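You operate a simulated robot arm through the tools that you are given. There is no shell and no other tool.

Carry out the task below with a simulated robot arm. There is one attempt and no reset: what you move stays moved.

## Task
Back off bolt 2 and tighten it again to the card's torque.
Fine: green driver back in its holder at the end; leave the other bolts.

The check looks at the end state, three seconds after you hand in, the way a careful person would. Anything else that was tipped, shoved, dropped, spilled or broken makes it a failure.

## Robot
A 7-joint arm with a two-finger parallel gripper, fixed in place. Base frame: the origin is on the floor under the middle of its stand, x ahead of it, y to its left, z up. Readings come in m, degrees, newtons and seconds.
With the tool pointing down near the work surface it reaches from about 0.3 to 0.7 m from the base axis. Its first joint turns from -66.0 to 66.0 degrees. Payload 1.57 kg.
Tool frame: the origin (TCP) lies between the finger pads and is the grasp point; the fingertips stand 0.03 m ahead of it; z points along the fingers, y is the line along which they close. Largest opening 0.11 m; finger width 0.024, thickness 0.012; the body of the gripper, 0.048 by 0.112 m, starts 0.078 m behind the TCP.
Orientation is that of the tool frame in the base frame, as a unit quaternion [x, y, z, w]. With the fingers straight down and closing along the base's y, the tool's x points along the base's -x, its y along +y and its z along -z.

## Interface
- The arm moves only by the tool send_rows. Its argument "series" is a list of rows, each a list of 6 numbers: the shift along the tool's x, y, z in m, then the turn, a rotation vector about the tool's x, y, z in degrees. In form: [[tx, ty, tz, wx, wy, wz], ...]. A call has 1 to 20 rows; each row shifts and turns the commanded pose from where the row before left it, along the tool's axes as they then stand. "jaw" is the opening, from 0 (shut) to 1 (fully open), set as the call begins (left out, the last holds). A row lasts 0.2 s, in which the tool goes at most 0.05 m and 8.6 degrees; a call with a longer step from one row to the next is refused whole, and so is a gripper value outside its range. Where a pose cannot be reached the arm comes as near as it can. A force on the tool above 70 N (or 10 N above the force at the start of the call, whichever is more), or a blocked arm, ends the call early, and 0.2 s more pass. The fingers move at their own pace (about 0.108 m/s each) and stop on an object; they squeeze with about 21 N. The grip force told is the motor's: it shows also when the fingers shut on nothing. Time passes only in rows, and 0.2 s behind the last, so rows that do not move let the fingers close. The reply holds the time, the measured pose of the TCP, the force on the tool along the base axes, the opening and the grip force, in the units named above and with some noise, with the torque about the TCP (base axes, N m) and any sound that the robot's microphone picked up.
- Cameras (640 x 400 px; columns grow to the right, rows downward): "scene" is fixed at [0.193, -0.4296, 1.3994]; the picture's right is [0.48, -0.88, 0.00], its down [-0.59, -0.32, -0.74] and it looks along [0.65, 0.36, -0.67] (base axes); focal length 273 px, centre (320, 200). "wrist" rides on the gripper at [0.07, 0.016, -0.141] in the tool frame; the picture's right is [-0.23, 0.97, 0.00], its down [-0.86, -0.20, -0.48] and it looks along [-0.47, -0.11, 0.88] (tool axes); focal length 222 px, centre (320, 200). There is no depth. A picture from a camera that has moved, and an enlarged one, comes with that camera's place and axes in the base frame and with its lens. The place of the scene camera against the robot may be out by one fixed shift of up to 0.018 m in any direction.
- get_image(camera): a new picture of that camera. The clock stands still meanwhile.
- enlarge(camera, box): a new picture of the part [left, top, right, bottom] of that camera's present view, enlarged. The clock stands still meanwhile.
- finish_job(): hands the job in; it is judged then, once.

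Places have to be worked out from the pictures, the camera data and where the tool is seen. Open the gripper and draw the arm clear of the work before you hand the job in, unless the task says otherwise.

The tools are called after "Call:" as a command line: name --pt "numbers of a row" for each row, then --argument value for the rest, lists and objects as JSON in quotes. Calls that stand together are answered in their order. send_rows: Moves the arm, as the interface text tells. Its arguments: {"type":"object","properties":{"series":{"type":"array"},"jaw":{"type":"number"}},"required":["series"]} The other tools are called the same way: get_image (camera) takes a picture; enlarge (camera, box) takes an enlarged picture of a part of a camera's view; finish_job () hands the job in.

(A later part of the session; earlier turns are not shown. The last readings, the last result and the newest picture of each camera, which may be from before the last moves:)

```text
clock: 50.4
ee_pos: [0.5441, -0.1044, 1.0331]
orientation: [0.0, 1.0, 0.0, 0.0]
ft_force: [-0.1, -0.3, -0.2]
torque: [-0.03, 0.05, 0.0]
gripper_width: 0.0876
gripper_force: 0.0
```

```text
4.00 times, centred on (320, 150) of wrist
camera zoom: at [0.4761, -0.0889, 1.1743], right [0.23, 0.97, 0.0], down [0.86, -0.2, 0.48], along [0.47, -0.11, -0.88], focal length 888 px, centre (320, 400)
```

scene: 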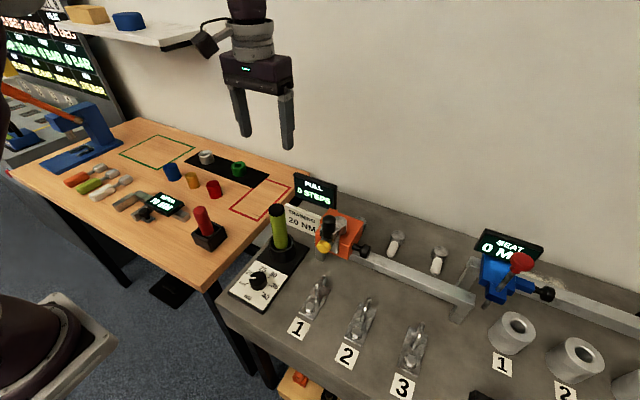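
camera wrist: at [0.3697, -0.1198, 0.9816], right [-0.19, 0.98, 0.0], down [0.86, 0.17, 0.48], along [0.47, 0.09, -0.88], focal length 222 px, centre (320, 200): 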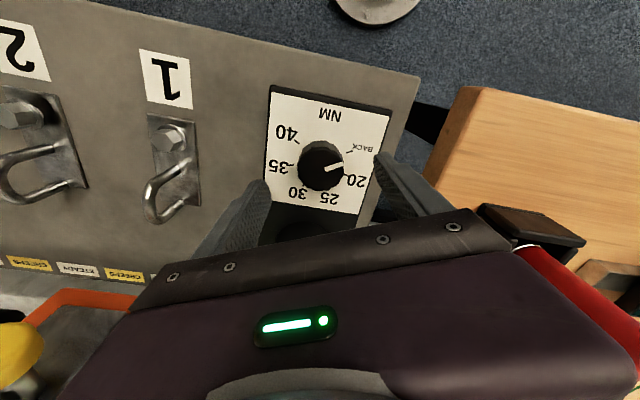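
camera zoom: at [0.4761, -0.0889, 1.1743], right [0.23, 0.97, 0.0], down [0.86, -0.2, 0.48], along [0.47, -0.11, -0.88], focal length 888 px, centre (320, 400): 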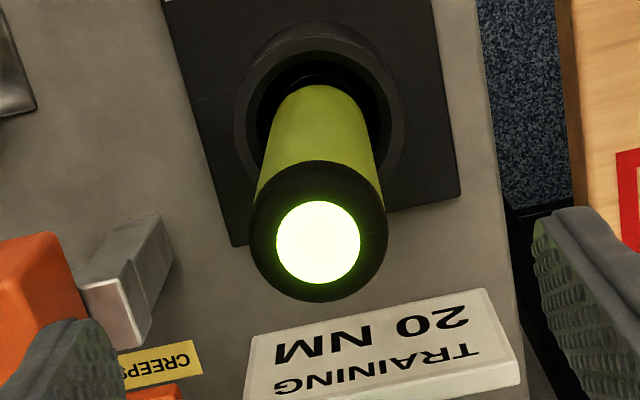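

The driver now sits about 2-3 mm further in +x and 1.5 mm in −y; I adjust and descend to TCP 0.887.

Call:
send_rows --pt "-0.002 -0.0015 0.03 0 0 0" --pt "0 0 0.03 0 0 0" --pt "0 0 0.03 0 0 0" --pt "0 0 0.03 0 0 0" --pt "0 0 0.026 0 0 0" --pt "0 0 0 0 0 0" --jaw 0.8

Call:
enlarge --camera "scene" --box '[220, 180, 340, 290]'

Call:
get_image --camera "wrist"

```text
clock: 51.8
ee_pos: [0.5471, -0.1062, 0.8855]
orientation: [0.0, 1.0, 0.0, 0.0]
ft_force: [0.1, 0.5, -0.2]
torque: [0.01, 0.0, -0.01]
gripper_width: 0.0884
gripper_force: 0.0
```

```text
3.64 times, centred on (280, 235) of scene
camera zoom: at [0.193, -0.4296, 1.3994], right [0.48, -0.88, 0.0], down [-0.59, -0.32, -0.74], along [0.65, 0.36, -0.67], focal length 992 px, centre (466, 73)
```

zoom: 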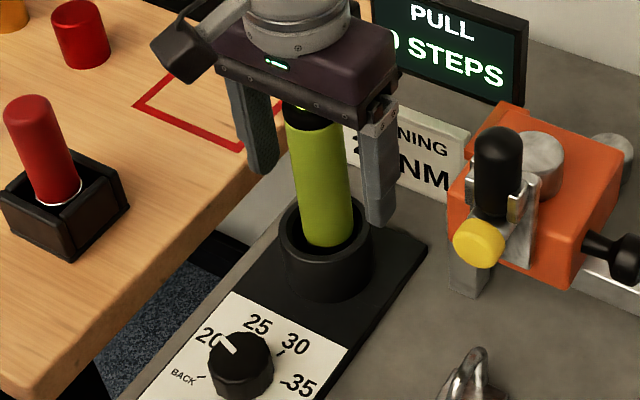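

```text
taken
camera wrist: at [0.4783, -0.0908, 1.0285], right [0.23, 0.97, 0.0], down [0.86, -0.2, 0.48], along [0.47, -0.11, -0.88], focal length 222 px, centre (320, 200)
```

wrist: 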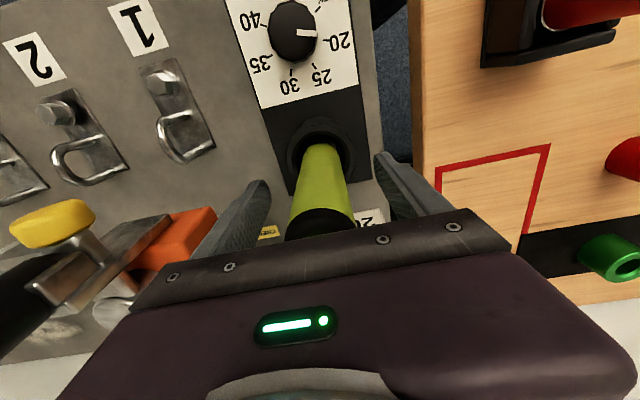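

The driver stands between the fingers. I close the grip and then lift it clear of the cup.

Call:
send_rows --pt "0 0 0 0 0 0" --pt "0 0 0 0 0 0" --pt "0 0 0 0 0 0" --jaw 0.15

Call:
send_rows --pt "0 0 -0.015 0 0 0" --pt "0 0 -0.03 0 0 0" --pt "0 0 -0.035 0 0 0" --pt "0 0 -0.04 0 0 0" --pt "0 0 -0.04 0 0 0" --pt "0 0 0 0 0 0"

Call:
get_image --camera "wrist"

Call:
enlarge --camera "scene" --box '[220, 130, 340, 290]'

```text
clock: 52.6
ee_pos: [0.548, -0.1062, 0.8872]
orientation: [-0.001, 1.0, 0.001, 0.0]
ft_force: [-0.4, 0.9, 0.3]
torque: [0.08, -0.05, -0.02]
gripper_width: 0.037
gripper_force: 21.8
```

```text
clock: 54.0
ee_pos: [0.5455, -0.1074, 1.0467]
orientation: [0.0, 1.0, -0.001, 0.0]
ft_force: [-0.2, 0.4, -4.3]
torque: [0.01, 0.01, 0.01]
gripper_width: 0.0371
gripper_force: 20.6
```

```text
taken
camera wrist: at [0.478, -0.0931, 1.1889], right [0.23, 0.97, 0.0], down [0.86, -0.2, 0.48], along [0.47, -0.11, -0.88], focal length 222 px, centre (320, 200)
```

wrist: 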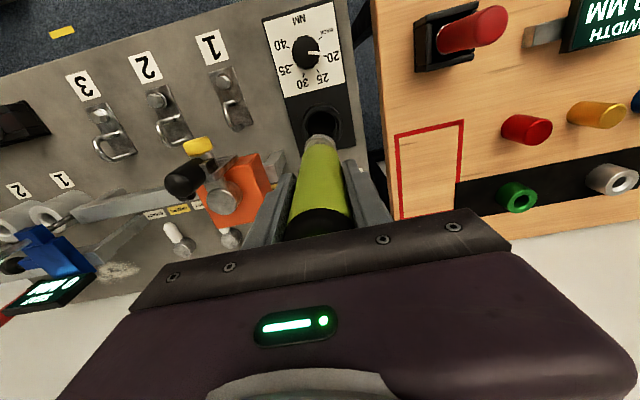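

```text
2.50 times, centred on (280, 210) of scene
camera zoom: at [0.193, -0.4296, 1.3994], right [0.48, -0.88, 0.0], down [-0.59, -0.32, -0.74], along [0.65, 0.36, -0.67], focal length 682 px, centre (420, 175)
```

zoom: 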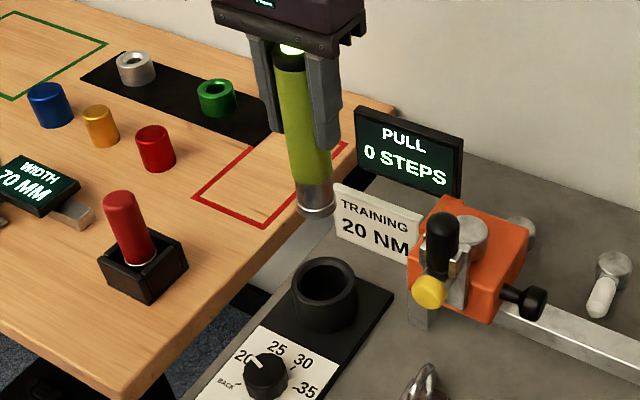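

The driver is held again with its lamp still lit. I carry it by the same high path to bolt 2.

Call:
send_rows --pt "0.034 0 0 0 0 0" --pt "0.034 0 0 0 0 0" --pt "0.034 0 0 0 0 0" --pt "0 -0.044 0 0 0 0" --pt "0 -0.044 0 0 0 0" --pt "0 -0.044 0 0 0 0" --pt "0 -0.044 0 0 0 0" --pt "0 -0.044 0 0 0 0" --pt "0 -0.0425 0 0 0 0" --pt "0 0 0.03 0 0 0" --pt "0 0 0.03 0 0 0" --pt "0 0 0.03 0 0 0" --pt "0 0 0 0 0 0"

Call:
enlarge --camera "scene" --box '[325, 300, 375, 345]'

Call:
enlarge --camera "wrist" --box '[280, 100, 360, 160]'

```text
clock: 56.8
ee_pos: [0.445, -0.3708, 0.9565]
orientation: [-0.001, 1.0, 0.0, 0.0]
ft_force: [-0.3, 0.1, -4.7]
torque: [-0.01, 0.03, -0.01]
gripper_width: 0.0372
gripper_force: 20.8
```

```text
8.89 times, centred on (350, 322) of scene
camera zoom: at [0.193, -0.4296, 1.3994], right [0.48, -0.88, 0.0], down [-0.59, -0.32, -0.74], along [0.65, 0.36, -0.67], focal length 2426 px, centre (53, -889)
```

zoom: 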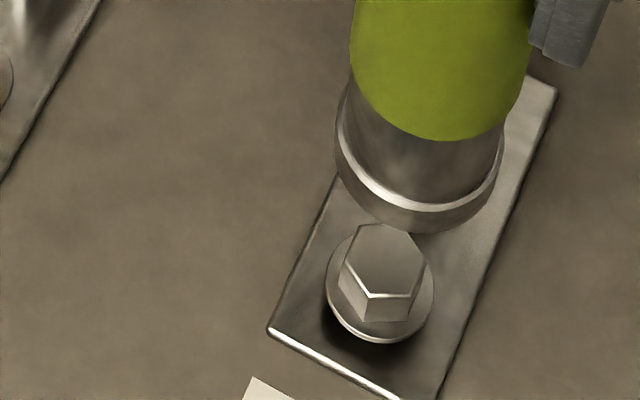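

```text
6.67 times, centred on (320, 130) of wrist
camera zoom: at [0.3775, -0.3556, 1.0987], right [0.23, 0.97, 0.0], down [0.86, -0.2, 0.48], along [0.47, -0.11, -0.88], focal length 1481 px, centre (320, 667)
```

zoom: 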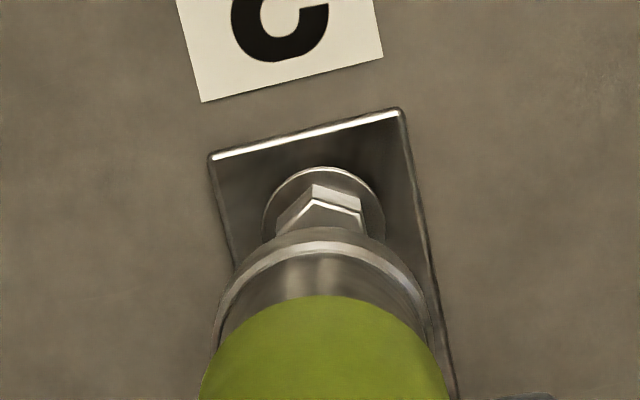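

The socket is about 7 cm above bolt 2's raised head and within roughly 1-2 mm of its axis. I trim by 1.5 mm in −x and lower to just above the head.

Call:
send_rows --pt "0.0015 0.0005 0.015 0 0 0" --pt "0 0 0.015 0 0 0" --pt "0 0 0.013 0 0 0" --pt "0 0 0 0 0 0"

Call:
enlarge --camera "scene" --box '[325, 300, 375, 345]'

Call:
enlarge --camera "wrist" --box '[280, 100, 360, 160]'

```text
clock: 57.8
ee_pos: [0.4442, -0.3694, 0.9121]
orientation: [0.0, 1.0, 0.0, 0.0]
ft_force: [0.6, -0.5, -3.2]
torque: [0.03, 0.02, -0.01]
gripper_width: 0.0373
gripper_force: 20.8
```

```text
8.89 times, centred on (350, 322) of scene
camera zoom: at [0.193, -0.4296, 1.3994], right [0.48, -0.88, 0.0], down [-0.59, -0.32, -0.74], along [0.65, 0.36, -0.67], focal length 2426 px, centre (53, -889)
```

zoom: 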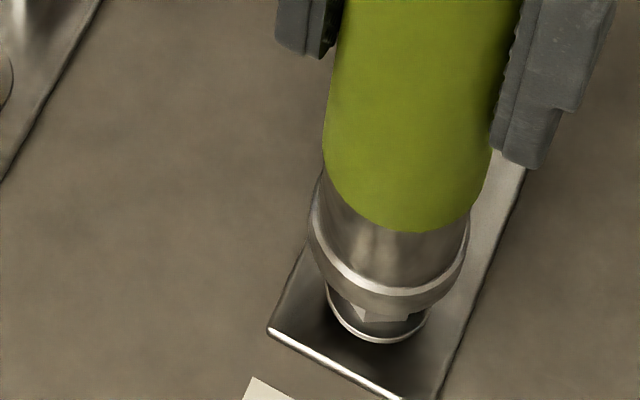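

```text
6.67 times, centred on (320, 130) of wrist
camera zoom: at [0.3758, -0.3534, 1.0553], right [0.23, 0.97, 0.0], down [0.86, -0.2, 0.48], along [0.47, -0.11, -0.88], focal length 1481 px, centre (320, 667)
```

zoom: 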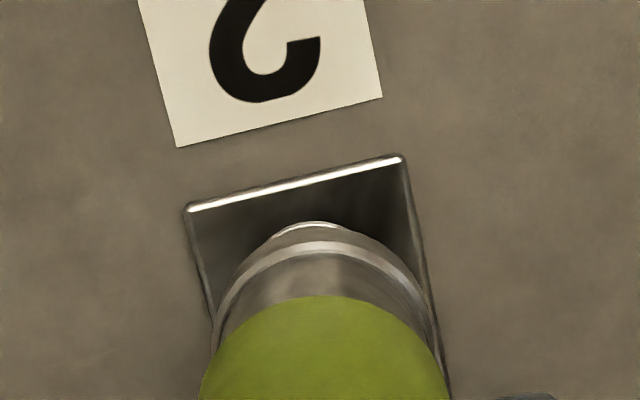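

Well centred in both views, with about 2 cm to go. I lower slowly to contact.

Call:
send_rows --pt "0 0 0.005 0 0 0" --pt "0 0 0.005 0 0 0" --pt "0 0 0.004 0 0 0" --pt "0 0 0 0 0 0"

```text
clock: 58.8
ee_pos: [0.4435, -0.3676, 0.8998]
orientation: [0.0, 1.0, 0.0, 0.0]
ft_force: [0.0, -0.5, -4.4]
torque: [-0.09, -0.02, 0.01]
gripper_width: 0.0372
gripper_force: 21.2
```

No contact yet at 0.900; I continue with 2 mm steps.

Call:
send_rows --pt "0 -0.001 0.002 0 0 0" --pt "0 0 0.002 0 0 0" --pt "0 0 0 0 0 0"

```text
clock: 59.6
ee_pos: [0.444, -0.3702, 0.8948]
orientation: [0.0, 1.0, 0.0, 0.001]
ft_force: [-0.1, 0.1, -4.5]
torque: [0.02, 0.08, -0.01]
gripper_width: 0.0373
gripper_force: 20.6
```

Call:
send_rows --pt "0 0 0.002 0 0 0" --pt "0 0 0 0 0 0"

Call:
enlarge --camera "scene" --box '[325, 300, 375, 345]'

```text
clock: 60.2
ee_pos: [0.445, -0.3699, 0.8936]
orientation: [0.0, 1.0, 0.001, 0.0]
ft_force: [0.4, 0.5, -4.7]
torque: [-0.02, 0.0, -0.04]
gripper_width: 0.0372
gripper_force: 21.3
```

```text
8.89 times, centred on (350, 322) of scene
camera zoom: at [0.193, -0.4296, 1.3994], right [0.48, -0.88, 0.0], down [-0.59, -0.32, -0.74], along [0.65, 0.36, -0.67], focal length 2426 px, centre (53, -889)
```

zoom: 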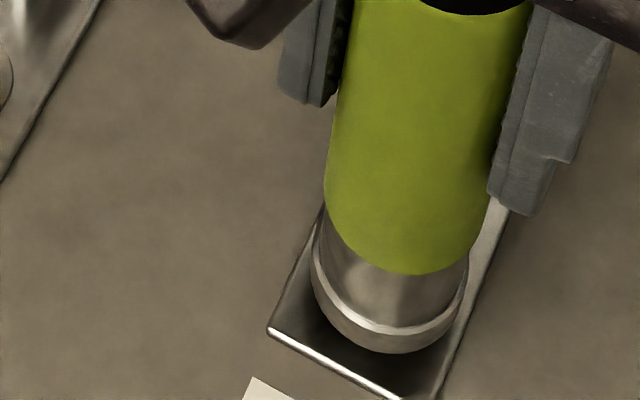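

Contact should be close now. I check the centring once more from the wrist before pressing.

Call:
enlarge --camera "wrist" --box '[280, 100, 360, 160]'

```text
6.67 times, centred on (320, 130) of wrist
camera zoom: at [0.3757, -0.3555, 1.0353], right [0.23, 0.97, 0.0], down [0.86, -0.2, 0.48], along [0.47, -0.11, -0.88], focal length 1481 px, centre (320, 667)
```

zoom: 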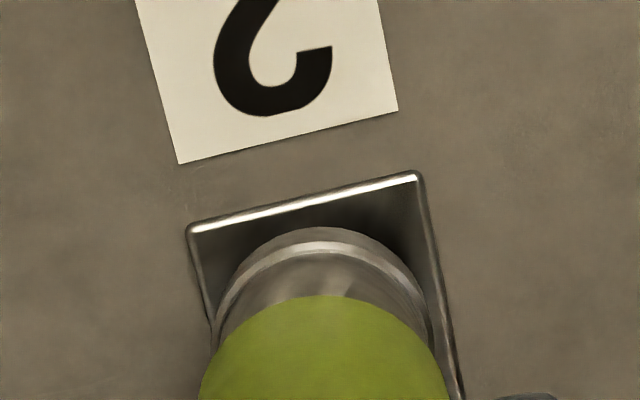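

Centring is fine within about a millimetre; I shift 0.8 mm in +y and lower a further 4 mm to make contact.

Call:
send_rows --pt "0 0.0008 0.002 0 0 0" --pt "0 0 0.002 0 0 0" --pt "0 0 0 0 0 0"

Call:
enlarge --camera "scene" --box '[325, 300, 375, 345]'

```text
clock: 61.0
ee_pos: [0.4442, -0.3695, 0.8903]
orientation: [0.0, 1.0, 0.0, 0.001]
ft_force: [1.5, -0.1, -3.8]
torque: [-0.01, -0.02, -0.03]
gripper_width: 0.0372
gripper_force: 21.4
```

```text
8.89 times, centred on (350, 322) of scene
camera zoom: at [0.193, -0.4296, 1.3994], right [0.48, -0.88, 0.0], down [-0.59, -0.32, -0.74], along [0.65, 0.36, -0.67], focal length 2426 px, centre (53, -889)
```

zoom: 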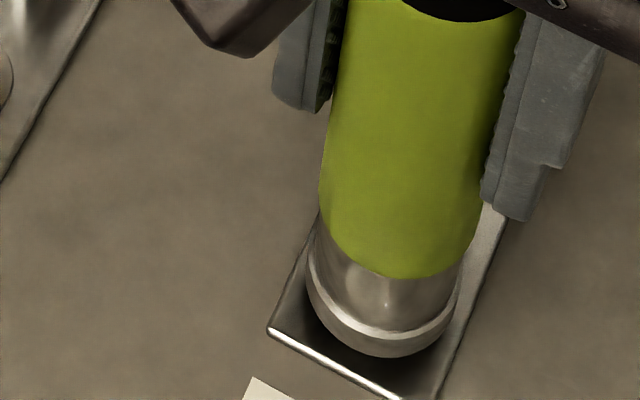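

Still only the driver's weight on the sensor. I continue down in 2 mm steps.

Call:
send_rows --pt "0 0 0.002 0 0 0" --pt "0 0 0.001 0 0 0" --pt "0 0 0 0 0 0"

Call:
enlarge --camera "scene" --box '[325, 300, 375, 345]'

```text
clock: 61.8
ee_pos: [0.4426, -0.3685, 0.8865]
orientation: [0.0, 1.0, 0.001, -0.001]
ft_force: [-0.3, 0.1, -4.3]
torque: [0.0, 0.01, -0.01]
gripper_width: 0.0371
gripper_force: 20.3
```

```text
8.89 times, centred on (350, 322) of scene
camera zoom: at [0.193, -0.4296, 1.3994], right [0.48, -0.88, 0.0], down [-0.59, -0.32, -0.74], along [0.65, 0.36, -0.67], focal length 2426 px, centre (53, -889)
```

zoom: 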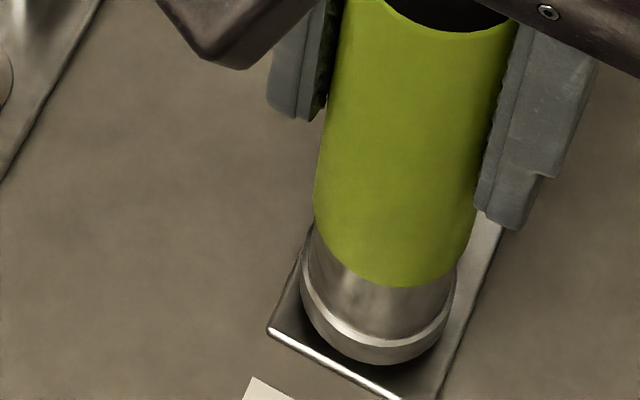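

The socket rim is now lower than where it first touched, so it appears to be slipping over the head. I keep going down in 1.5 mm steps.

Call:
send_rows --pt "-0.001 -0.0005 0.0015 0 0 0" --pt "0 0 0.0015 0 0 0" --pt "0 0 0 0 0 0"

Call:
enlarge --camera "scene" --box '[325, 300, 375, 345]'

```text
clock: 62.6
ee_pos: [0.4445, -0.3696, 0.8844]
orientation: [0.0, 1.0, 0.0, 0.0]
ft_force: [-0.2, -0.7, -4.0]
torque: [0.01, 0.03, 0.03]
gripper_width: 0.0371
gripper_force: 21.5
```

```text
8.89 times, centred on (350, 322) of scene
camera zoom: at [0.193, -0.4296, 1.3994], right [0.48, -0.88, 0.0], down [-0.59, -0.32, -0.74], along [0.65, 0.36, -0.67], focal length 2426 px, centre (53, -889)
```

zoom: 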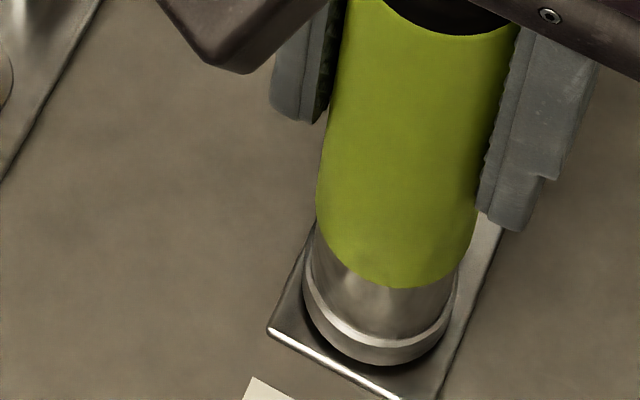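

No contact force yet, no slip in the grip. I continue down.

Call:
send_rows --pt "0 0 0.0015 0 0 0" --pt "0 0 0.0015 0 0 0" --pt "0 0 0 0 0 0"

Call:
enlarge --camera "scene" --box '[325, 300, 375, 345]'

```text
clock: 63.4
ee_pos: [0.4454, -0.3705, 0.8827]
orientation: [0.001, 1.0, -0.001, 0.001]
ft_force: [-0.1, 3.3, 16.5]
torque: [0.31, -0.2, 0.02]
gripper_width: 0.0371
gripper_force: 21.0
```

```text
8.89 times, centred on (350, 322) of scene
camera zoom: at [0.1927, -0.4293, 1.3996], right [0.48, -0.88, 0.0], down [-0.59, -0.32, -0.74], along [0.65, 0.36, -0.67], focal length 2426 px, centre (53, -889)
```

zoom: 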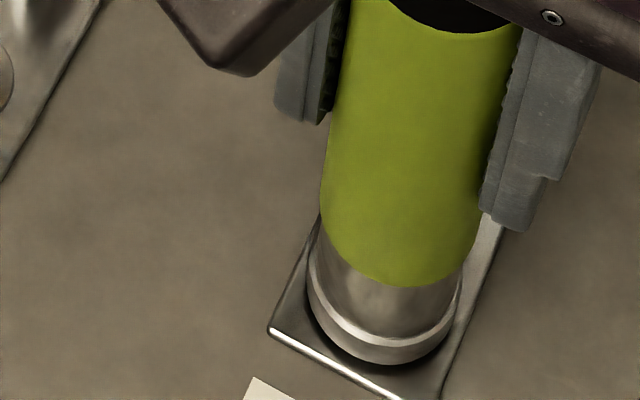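

Contact at 0.8827 with about 20 N. I now turn clockwise in small steps under this pressure and watch torque, height and sound.

Call:
send_rows --pt "0 0 0 0 0 6" --pt "0 0 0 0 0 6" --pt "0 0 0 0 0 6" --pt "0 0 0 0 0 0"

Call:
enlarge --camera "scene" --box '[325, 300, 375, 345]'

Call:
enlarge --camera "scene" --box '[300, 200, 420, 340]'

```text
clock: 64.4
ee_pos: [0.4452, -0.3697, 0.8798]
orientation: [0.157, 0.988, -0.001, 0.0]
ft_force: [-0.7, 3.4, 16.2]
torque: [0.2, 0.02, 0.0]
gripper_width: 0.0373
gripper_force: 20.6
```

```text
8.89 times, centred on (350, 322) of scene
camera zoom: at [0.1927, -0.4293, 1.3996], right [0.48, -0.88, 0.0], down [-0.59, -0.32, -0.74], along [0.65, 0.36, -0.67], focal length 2426 px, centre (53, -889)
```

zoom: 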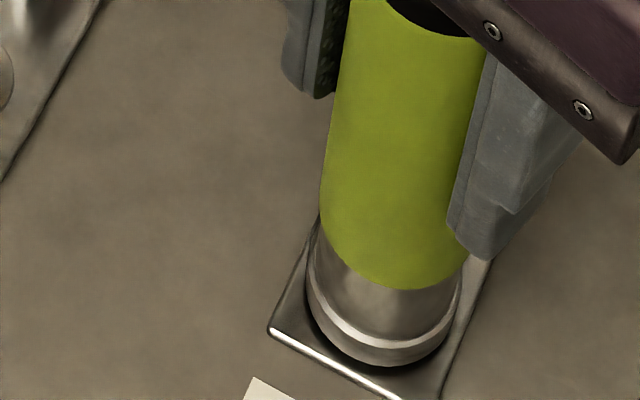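

```text
2.86 times, centred on (360, 270) of scene
camera zoom: at [0.1927, -0.4293, 1.3996], right [0.48, -0.88, 0.0], down [-0.59, -0.32, -0.74], along [0.65, 0.36, -0.67], focal length 780 px, centre (206, 0)
```

zoom: 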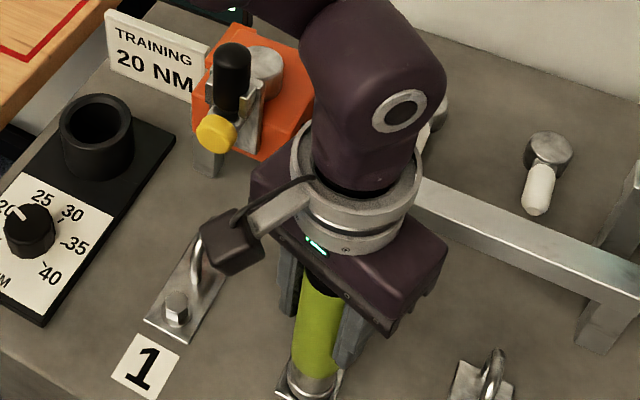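

No sound or torque yet; the driver went slightly lower. I continue clockwise another 36°.

Call:
send_rows --pt "0 0 0 0 0 6" --pt "0 0 0 0 0 6" --pt "0 0 0 0 0 6" --pt "0 0 0 0 0 6" --pt "0 0 0 0 0 6" --pt "0 0 0 0 0 6" --pt "0 0 0 0 0 0"

Call:
enlarge --camera "scene" --box '[325, 300, 375, 345]'

Call:
get_image --camera "wrist"

```text
clock: 66.0
ee_pos: [0.4442, -0.37, 0.8813]
orientation: [0.455, 0.89, 0.0, -0.001]
ft_force: [0.3, 2.6, 4.9]
torque: [0.2, -0.09, -0.03]
gripper_width: 0.0369
gripper_force: 20.9
```

```text
8.89 times, centred on (350, 322) of scene
camera zoom: at [0.1929, -0.4295, 1.3995], right [0.48, -0.88, 0.0], down [-0.59, -0.32, -0.74], along [0.65, 0.36, -0.67], focal length 2426 px, centre (53, -889)
```

zoom: 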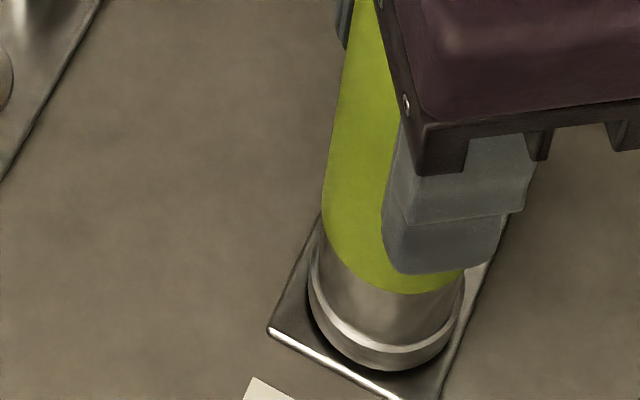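

```text
taken
camera wrist: at [0.4188, -0.3043, 1.0222], right [0.92, 0.39, 0.0], down [0.34, -0.81, 0.48], along [0.18, -0.44, -0.88], focal length 222 px, centre (320, 200)
```

wrist: 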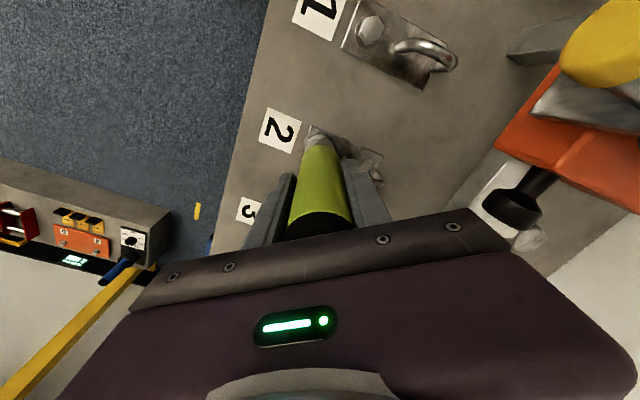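

The rim sank further (about 3 mm) while turning, so the bolt is being run down. I keep turning clockwise with slight extra pressure, watching for the torque signal.

Call:
send_rows --pt "0 0 0.001 0 0 6" --pt "0 0 0.001 0 0 6" --pt "0 0 0 0 0 6" --pt "0 0 0 0 0 6" --pt "0 0 0 0 0 0"

Call:
enlarge --camera "scene" --box '[325, 300, 375, 345]'

Call:
get_image --camera "scene"

```text
clock: 67.2
ee_pos: [0.4443, -0.3693, 0.8782]
orientation: [0.629, 0.777, 0.0, 0.001]
ft_force: [1.0, -3.8, 10.3]
torque: [-0.49, -0.1, 0.0]
gripper_width: 0.0372
gripper_force: 20.5
```

```text
8.89 times, centred on (350, 322) of scene
camera zoom: at [0.1928, -0.4296, 1.3995], right [0.48, -0.88, 0.0], down [-0.59, -0.32, -0.74], along [0.65, 0.36, -0.67], focal length 2426 px, centre (53, -889)
```

zoom: 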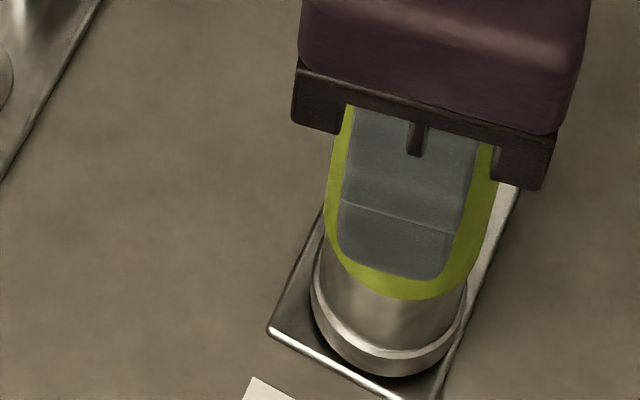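

```text
taken
```

scene: 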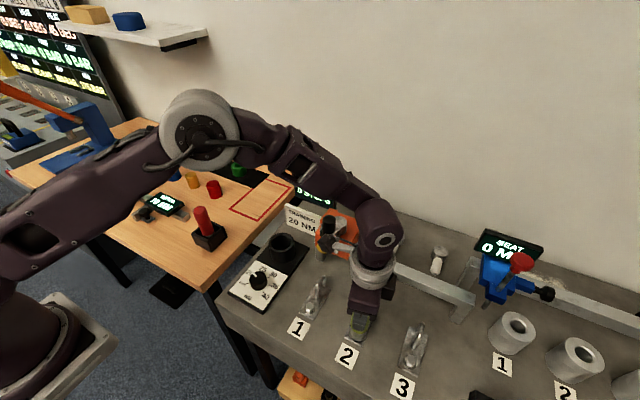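

The rim has come down about 6 mm in total over 78°, matching the earlier rise. I continue clockwise to reach the torque setting.

Call:
send_rows --pt "0 0 0.001 0 0 6" --pt "0 0 0 0 0 6" --pt "0 0 0 0 0 6" --pt "0 0 0 0 0 6" --pt "0 0 0 0 0 0"

Call:
enlarge --camera "scene" --box '[325, 300, 375, 345]'

Call:
get_image --camera "wrist"

```text
clock: 68.4
ee_pos: [0.4447, -0.37, 0.8784]
orientation: [0.778, 0.628, 0.0, -0.001]
ft_force: [1.6, -1.0, 13.1]
torque: [0.0, -0.15, -0.07]
gripper_width: 0.0372
gripper_force: 21.2
```

```text
8.89 times, centred on (350, 322) of scene
camera zoom: at [0.1928, -0.4294, 1.3995], right [0.48, -0.88, 0.0], down [-0.59, -0.32, -0.74], along [0.65, 0.36, -0.67], focal length 2426 px, centre (53, -889)
```

zoom: 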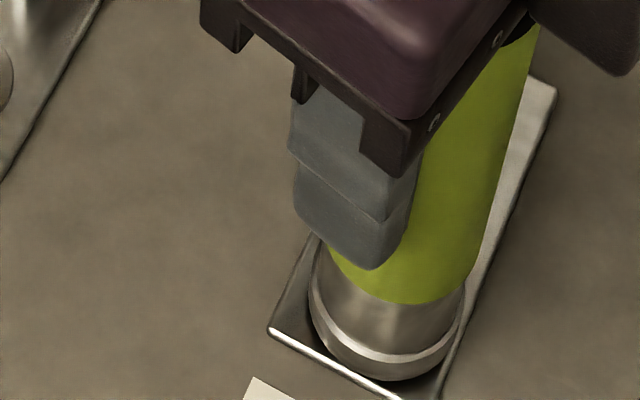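

```text
taken
camera wrist: at [0.4764, -0.3056, 1.0199], right [0.9, -0.43, 0.0], down [-0.37, -0.79, 0.48], along [-0.2, -0.43, -0.88], focal length 222 px, centre (320, 200)
```

wrist: 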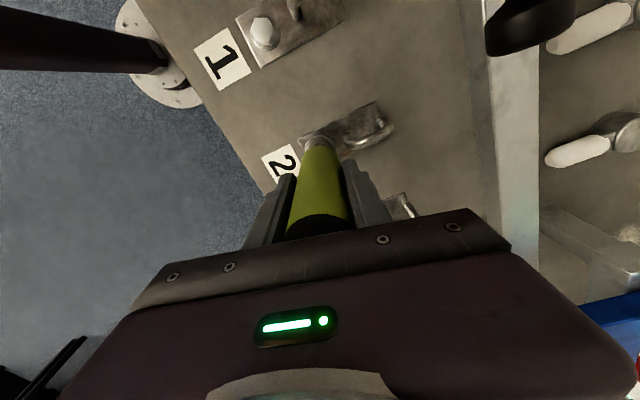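

The socket now sits fully over the head at flange level; no torque or click yet. I keep turning clockwise another 24°.

Call:
send_rows --pt "0 0 0.0005 0 0 6" --pt "0 0 0 0 0 6" --pt "0 0 0 0 0 6" --pt "0 0 0 0 0 6" --pt "0 0 0 0 0 0"

Call:
enlarge --camera "scene" --box '[310, 260, 380, 345]'

```text
clock: 69.6
ee_pos: [0.4436, -0.3701, 0.8788]
orientation: [0.892, 0.453, 0.0, 0.0]
ft_force: [-1.4, -0.7, 16.1]
torque: [-0.13, 0.12, 0.0]
gripper_width: 0.0373
gripper_force: 20.6
```

```text
4.71 times, centred on (345, 302) of scene
camera zoom: at [0.1927, -0.4294, 1.3995], right [0.48, -0.88, 0.0], down [-0.59, -0.32, -0.74], along [0.65, 0.36, -0.67], focal length 1284 px, centre (202, -282)
```

zoom: 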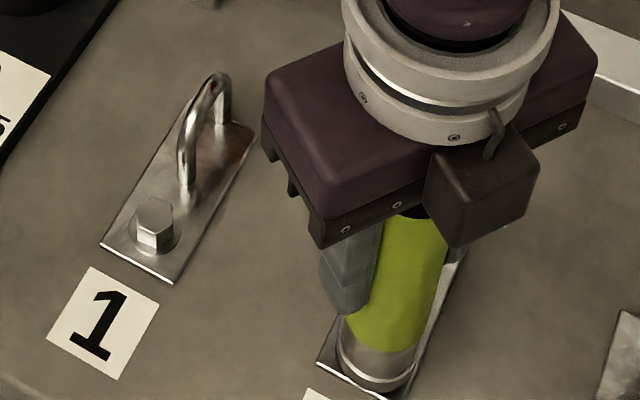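

No signal yet at 126°; I look closely at the rim's height again.

Call:
enlarge --camera "scene" --box '[325, 300, 375, 345]'

Call:
get_image --camera "wrist"

Call:
enlarge --camera "wrist" --box '[280, 90, 400, 170]'

```text
8.89 times, centred on (350, 322) of scene
camera zoom: at [0.1927, -0.4294, 1.3995], right [0.48, -0.88, 0.0], down [-0.59, -0.32, -0.74], along [0.65, 0.36, -0.67], focal length 2426 px, centre (53, -889)
```

zoom: 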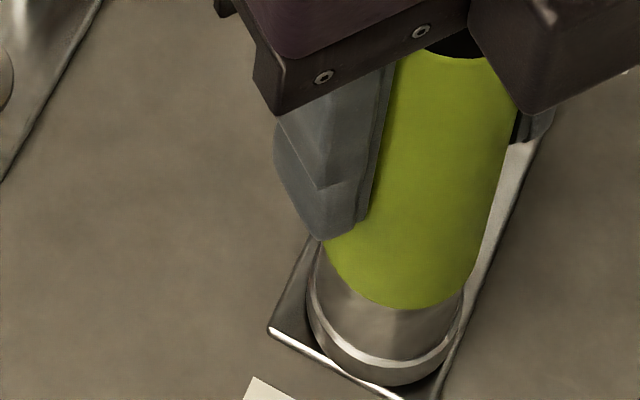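

```text
taken
camera wrist: at [0.4998, -0.3241, 1.019], right [0.65, -0.76, 0.0], down [-0.66, -0.57, 0.48], along [-0.36, -0.31, -0.88], focal length 222 px, centre (320, 200)
```

wrist: 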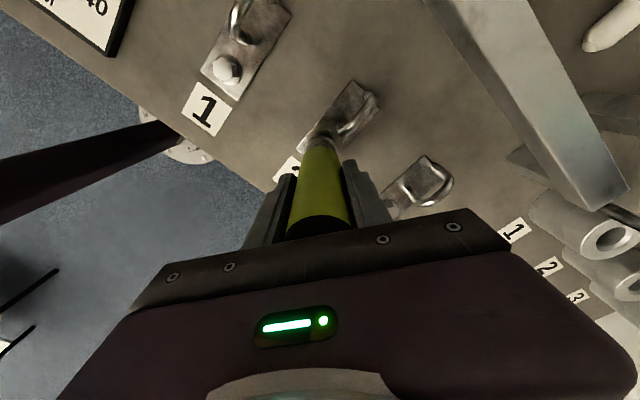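

```text
5.00 times, centred on (340, 130) of wrist
camera zoom: at [0.4998, -0.3241, 1.019], right [0.65, -0.76, 0.0], down [-0.66, -0.57, 0.48], along [-0.36, -0.31, -0.88], focal length 1111 px, centre (220, 550)
```

zoom: 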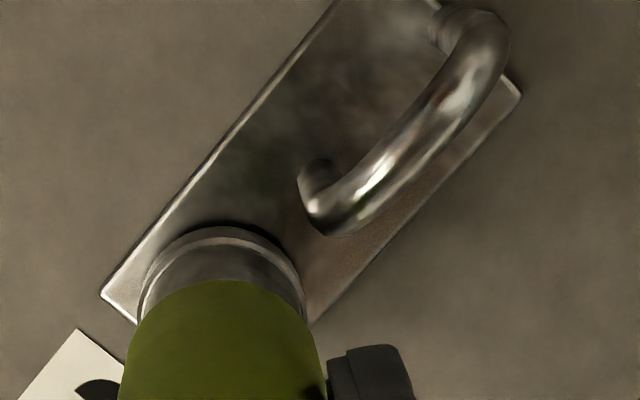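

The rim has sunk to plate level, still descending as I turned. I continue another 30° clockwise, keeping the pressure.

Call:
send_rows --pt "0 0 0.0005 0 0 6" --pt "0 0 0 0 0 6" --pt "0 0 0 0 0 6" --pt "0 0 0 0 0 6" --pt "0 0 0 0 0 6" --pt "0 0 0 0 0 0"

Call:
enlarge --camera "scene" --box '[325, 300, 375, 345]'

```text
clock: 71.0
ee_pos: [0.4444, -0.3707, 0.8768]
orientation: [0.978, 0.207, 0.0, 0.0]
ft_force: [0.5, -0.3, 6.2]
torque: [-0.04, -0.06, -0.08]
gripper_width: 0.0372
gripper_force: 20.8
```

```text
8.89 times, centred on (350, 322) of scene
camera zoom: at [0.1929, -0.4295, 1.3995], right [0.48, -0.88, 0.0], down [-0.59, -0.32, -0.74], along [0.65, 0.36, -0.67], focal length 2426 px, centre (53, -889)
```

zoom: 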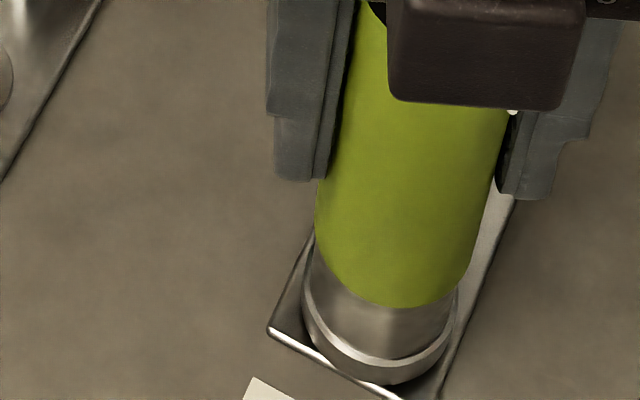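

The rim no longer sinks (about plate level) and nothing more changes. I lift off, unwind the wrist and inspect bolt 2 and the driver's lamp.

Call:
send_rows --pt "0 0 -0.02 0 0 0" --pt "0 0 -0.03 0 0 0" --pt "0 0 -0.03 0 0 0" --pt "0 0 -0.03 0 0 0" --pt "0 0 0 0 0 -8" --pt "0 0 0 0 0 -8" --pt "0 0 0 0 0 -8" --pt "0 0 0 0 0 -8" --pt "0 0 0 0 0 -8" --pt "0 0 0 0 0 -8" --pt "0 0 0 0 0 -8" --pt "0 0 0 0 0 -8" --pt "0 0 0 0 0 -8" --pt "0 0 0 0 0 -8" --pt "0 0 0 0 0 0"

Call:
enlarge --camera "scene" --box '[325, 310, 375, 350]'

Call:
enlarge --camera "scene" --box '[290, 220, 430, 360]'

```text
clock: 74.2
ee_pos: [0.4455, -0.3693, 0.9868]
orientation: [0.615, 0.789, -0.001, 0.0]
ft_force: [0.4, 0.3, -4.9]
torque: [0.02, -0.01, 0.02]
gripper_width: 0.0373
gripper_force: 20.9
```

```text
10.00 times, centred on (350, 330) of scene
camera zoom: at [0.193, -0.4296, 1.3994], right [0.48, -0.88, 0.0], down [-0.59, -0.32, -0.74], along [0.65, 0.36, -0.67], focal length 2729 px, centre (20, -1100)
```

zoom: 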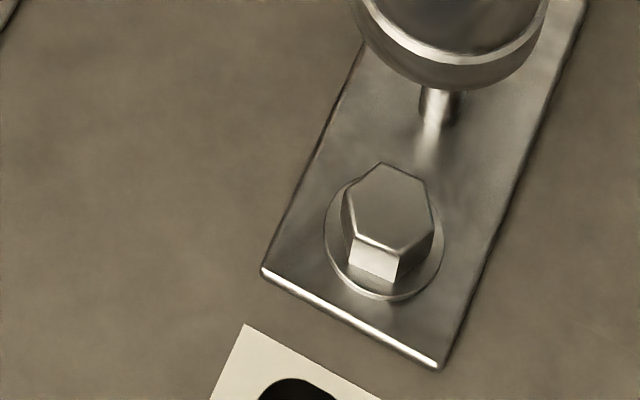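

```text
2.86 times, centred on (360, 290) of scene
camera zoom: at [0.193, -0.4296, 1.3994], right [0.48, -0.88, 0.0], down [-0.59, -0.32, -0.74], along [0.65, 0.36, -0.67], focal length 780 px, centre (206, -57)
```

zoom: 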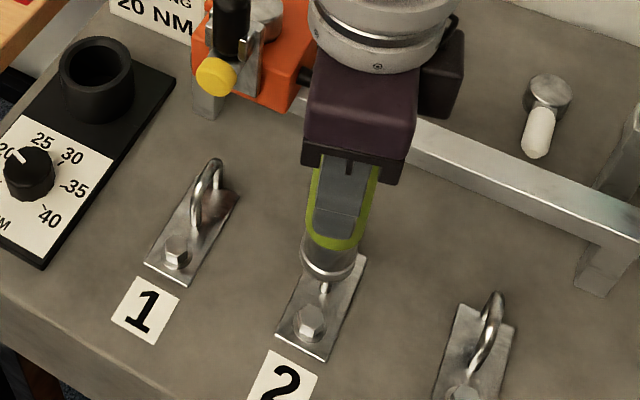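

Bolt 2's flange now sits flat on the plate with no gap. To see whether the driver's lamp is lit, I finish unwinding and raise the driver so that its cap is seen from the side.

Call:
send_rows --pt "0 0 0 0 0 -8" --pt "0 0 0 0 0 -8" --pt "0 0 0 0 0 -8" --pt "0 0 0 0 0 -8" --pt "0 0 0 0 0 -8" --pt "0 0 0 0 0 -8" --pt "0 0 -0.03 0 0 -8" --pt "0 0 -0.04 0 0 -8" --pt "0 0 -0.04 0 0 -8" --pt "0 0 0 0 0 -4" --pt "0 0 0 0 0 0"

Call:
get_image --camera "scene"

Call:
enlarge --camera "scene" --box '[310, 120, 430, 260]'

Call:
get_image --camera "wrist"

```text
clock: 76.6
ee_pos: [0.4444, -0.3698, 1.097]
orientation: [0.0, 1.0, 0.0, 0.001]
ft_force: [-0.3, 0.4, -4.6]
torque: [0.0, 0.0, 0.01]
gripper_width: 0.0372
gripper_force: 20.9
```

```text
taken
```

scene: 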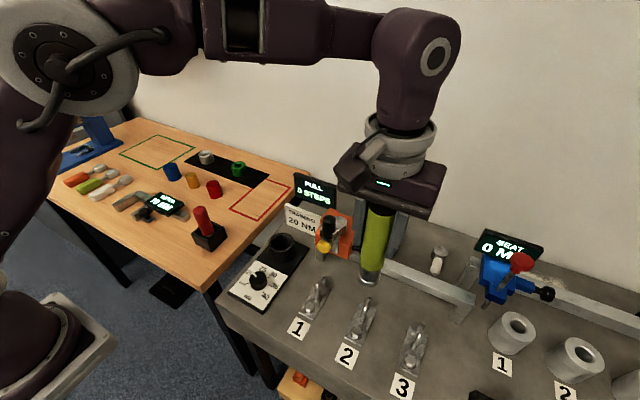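

```text
2.86 times, centred on (370, 190) of scene
camera zoom: at [0.193, -0.4296, 1.3994], right [0.48, -0.88, 0.0], down [-0.59, -0.32, -0.74], along [0.65, 0.36, -0.67], focal length 780 px, centre (177, 229)
```

zoom: 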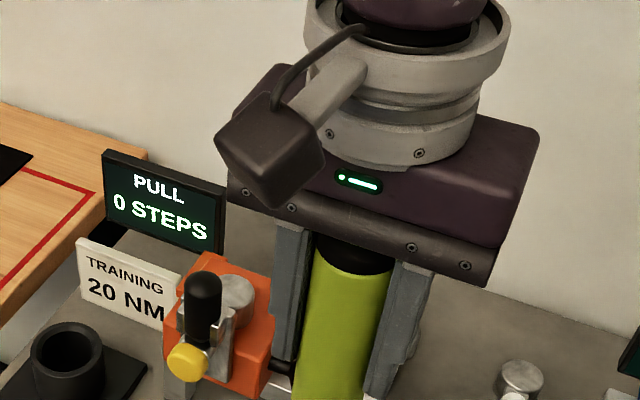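

```text
taken
camera wrist: at [0.3768, -0.3539, 1.2383], right [0.23, 0.97, 0.0], down [0.86, -0.2, 0.48], along [0.47, -0.11, -0.88], focal length 222 px, centre (320, 200)
```

wrist: 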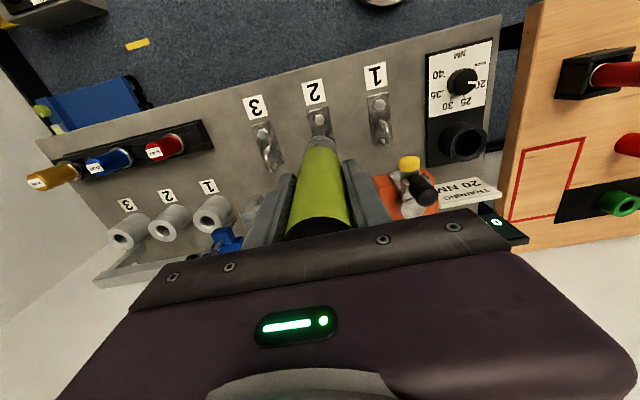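

From here the cap is hidden. I carry the driver to above its holder, where the lamp was visible to the scene camera before.

Call:
send_rows --pt "0 0.044 0.02 0 0 0" --pt "0 0.044 0.02 0 0 0" --pt "0 0.044 0.01 0 0 0" --pt "0 0.044 0 0 0 0" --pt "0 0.044 0 0 0 0" --pt "0 0.044 0 0 0 0" --pt "-0.034 0 0 0 0 0" --pt "-0.034 0 0 0 0 0" --pt "-0.033 0 0 0 0 0" --pt "0 0 0 0 0 0"

Call:
enlarge --camera "scene" --box '[220, 130, 340, 290]'

Call:
enlarge --camera "scene" --box '[250, 125, 310, 185]'

Call:
enlarge --camera "wrist" --box '[270, 90, 370, 170]'

```text
clock: 78.8
ee_pos: [0.5467, -0.1047, 1.0476]
orientation: [0.001, 1.0, -0.001, 0.0]
ft_force: [-0.2, -0.7, -4.4]
torque: [0.01, 0.0, 0.02]
gripper_width: 0.0373
gripper_force: 21.0
```

```text
2.50 times, centred on (280, 210) of scene
camera zoom: at [0.1931, -0.4296, 1.3994], right [0.48, -0.88, 0.0], down [-0.59, -0.32, -0.74], along [0.65, 0.36, -0.67], focal length 682 px, centre (420, 175)
```

zoom: 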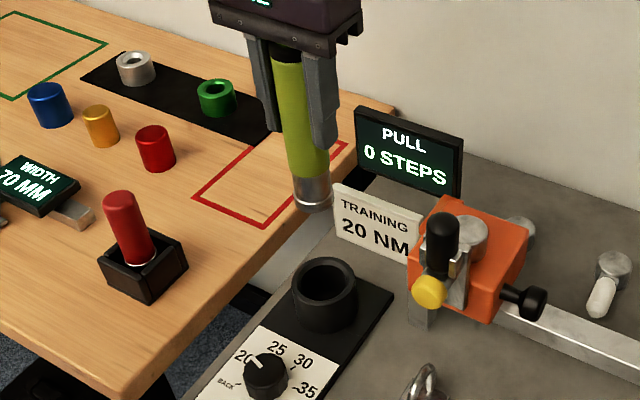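

```text
6.67 times, centred on (280, 155) of scene
camera zoom: at [0.1931, -0.4296, 1.3994], right [0.48, -0.88, 0.0], down [-0.59, -0.32, -0.74], along [0.65, 0.36, -0.67], focal length 1819 px, centre (587, 500)
```

zoom: 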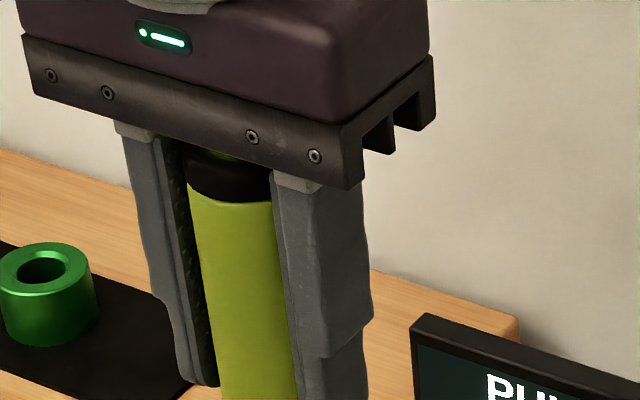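

```text
5.00 times, centred on (320, 130) of wrist
camera zoom: at [0.4783, -0.0901, 1.1885], right [0.23, 0.97, 0.0], down [0.86, -0.2, 0.48], along [0.47, -0.11, -0.88], focal length 1111 px, centre (320, 550)
```

zoom: 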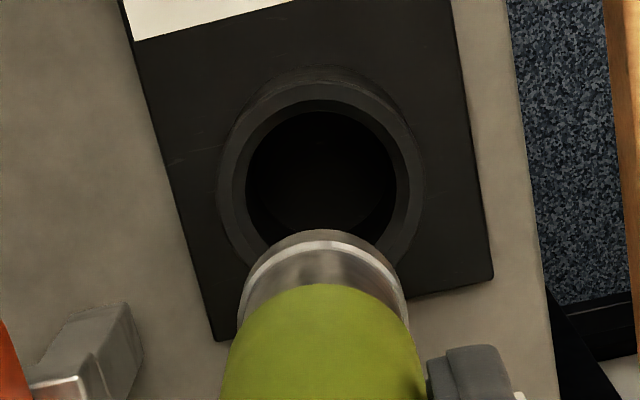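

The cap's top edge shows a yellowish tint but it can't be read clearly. The socket is about 3 mm too far in x for the cup; I correct that and lower the driver into the cup to look at the lamp from above.

Call:
send_rows --pt "0.003 0 0.03 0 0 0" --pt "0 0 0.03 0 0 0" --pt "0 0 0.03 0 0 0" --pt "0 0 0.03 0 0 0" --pt "0 0 0.025 0 0 0" --pt "0 0 0.015 0 0 0" --pt "0 0 0 0 0 0"

Call:
enlarge --camera "scene" --box '[230, 190, 320, 280]'

```text
clock: 80.4
ee_pos: [0.5435, -0.1048, 0.8866]
orientation: [-0.001, 1.0, 0.0, -0.001]
ft_force: [-0.3, -0.6, -4.2]
torque: [0.0, 0.03, 0.01]
gripper_width: 0.037
gripper_force: 21.0
```

```text
4.44 times, centred on (275, 235) of scene
camera zoom: at [0.193, -0.4296, 1.3994], right [0.48, -0.88, 0.0], down [-0.59, -0.32, -0.74], along [0.65, 0.36, -0.67], focal length 1213 px, centre (520, 44)
```

zoom: 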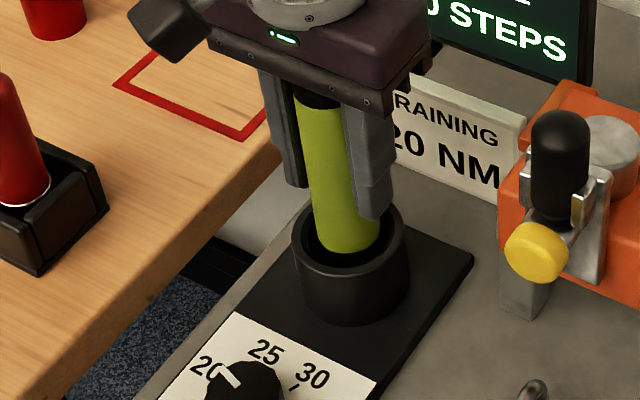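

The driver is inside the cup. I lower in small steps to the bottom.

Call:
send_rows --pt "0 0 0.003 0 0 0" --pt "0 0 0.002 0 0 0" --pt "0 0 0.002 0 0 0" --pt "0 0 0 0 0 0"

```text
clock: 81.4
ee_pos: [0.544, -0.1055, 0.8802]
orientation: [-0.001, 1.0, -0.001, 0.002]
ft_force: [-1.2, 3.5, 16.7]
torque: [0.36, -0.14, 0.16]
gripper_width: 0.0374
gripper_force: 21.2
```

The driver rests on the bottom (contact at 0.880). I ease up 1 mm, open, rise, and look at the lamp.

Call:
send_rows --pt "0 0 -0.001 0 0 0" --pt "0 0 0 0 0 0"

Call:
send_rows --pt "0 0 0 0 0 0" --pt "0 0 0 0 0 0" --pt "0 0 0 0 0 0" --pt "0 0 -0.03 0 0 0" --pt "0 0 -0.04 0 0 0" --pt "0 0 -0.04 0 0 0" --pt "0 0 -0.04 0 0 0" --pt "0 0 0 0 0 0" --jaw 0.8

Call:
enlarge --camera "wrist" --box '[240, 100, 400, 200]'

Call:
enlarge --camera "scene" --box '[230, 180, 330, 290]'

Call:
enlarge --camera "scene" --box '[325, 300, 375, 345]'

```text
clock: 82.0
ee_pos: [0.5423, -0.1056, 0.8793]
orientation: [0.0, 1.0, 0.0, -0.001]
ft_force: [1.0, -1.0, -0.8]
torque: [-0.05, -0.21, -0.04]
gripper_width: 0.0372
gripper_force: 21.0
```

```text
clock: 83.8
ee_pos: [0.543, -0.1054, 1.0318]
orientation: [-0.001, 1.0, 0.0, 0.0]
ft_force: [0.5, 0.2, 0.5]
torque: [-0.01, 0.0, -0.01]
gripper_width: 0.0882
gripper_force: 0.1
```

```text
4.00 times, centred on (320, 150) of wrist
camera zoom: at [0.4738, -0.0896, 1.1732], right [0.23, 0.97, 0.0], down [0.86, -0.2, 0.48], along [0.47, -0.11, -0.88], focal length 888 px, centre (320, 400)
```

zoom: 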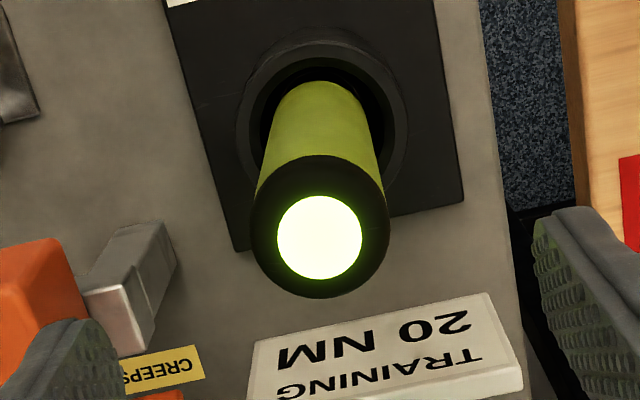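

```text
3.64 times, centred on (280, 235) of scene
camera zoom: at [0.193, -0.4296, 1.3994], right [0.48, -0.88, 0.0], down [-0.59, -0.32, -0.74], along [0.65, 0.36, -0.67], focal length 992 px, centre (466, 73)
```

zoom: 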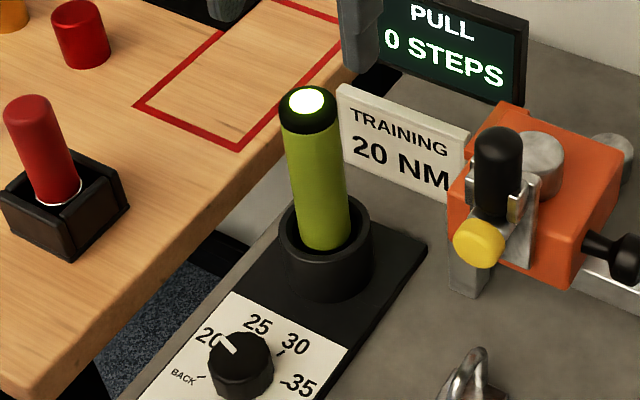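

```text
8.89 times, centred on (350, 322) of scene
camera zoom: at [0.193, -0.4296, 1.3994], right [0.48, -0.88, 0.0], down [-0.59, -0.32, -0.74], along [0.65, 0.36, -0.67], focal length 2426 px, centre (53, -889)
```

zoom: 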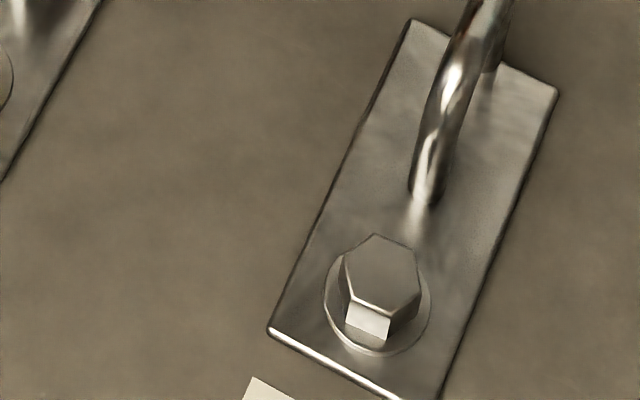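

The lamp is lit and bolt 2's flange is flush like before, but I can't tell whether the lamp was re-lit by this tightening or still from backing off. A limited driver may safely be set on again, so I take it once more with a lower grip (TCP 0.872) that leaves the lamp visible while I check the torque.

Call:
send_rows --pt "-0.0005 -0.0007 0.03 0 0 0" --pt "0 0 0.035 0 0 0" --pt "0 0 0.035 0 0 0" --pt "0 0 0.035 0 0 0" --pt "0 0 0.024 0 0 0" --pt "0 0 0 0 0 0" --jaw 0.8

Call:
enlarge --camera "scene" --box '[230, 180, 330, 290]'

```text
clock: 85.2
ee_pos: [0.5419, -0.1068, 0.8715]
orientation: [0.0, 1.0, 0.0, 0.001]
ft_force: [0.5, 0.2, 0.3]
torque: [-0.01, 0.0, 0.04]
gripper_width: 0.0881
gripper_force: 0.1
```

```text
3.64 times, centred on (280, 235) of scene
camera zoom: at [0.193, -0.4296, 1.3994], right [0.48, -0.88, 0.0], down [-0.59, -0.32, -0.74], along [0.65, 0.36, -0.67], focal length 992 px, centre (466, 73)
```

zoom: 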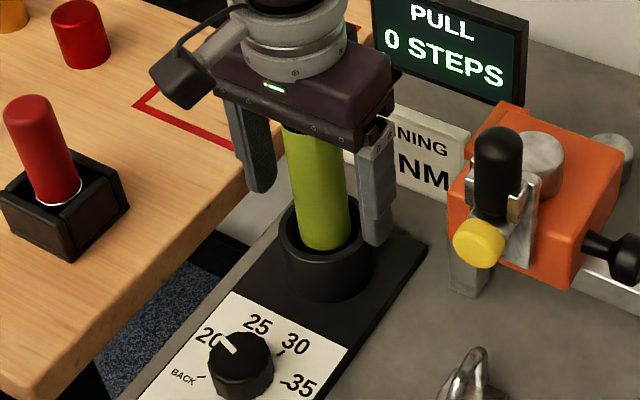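

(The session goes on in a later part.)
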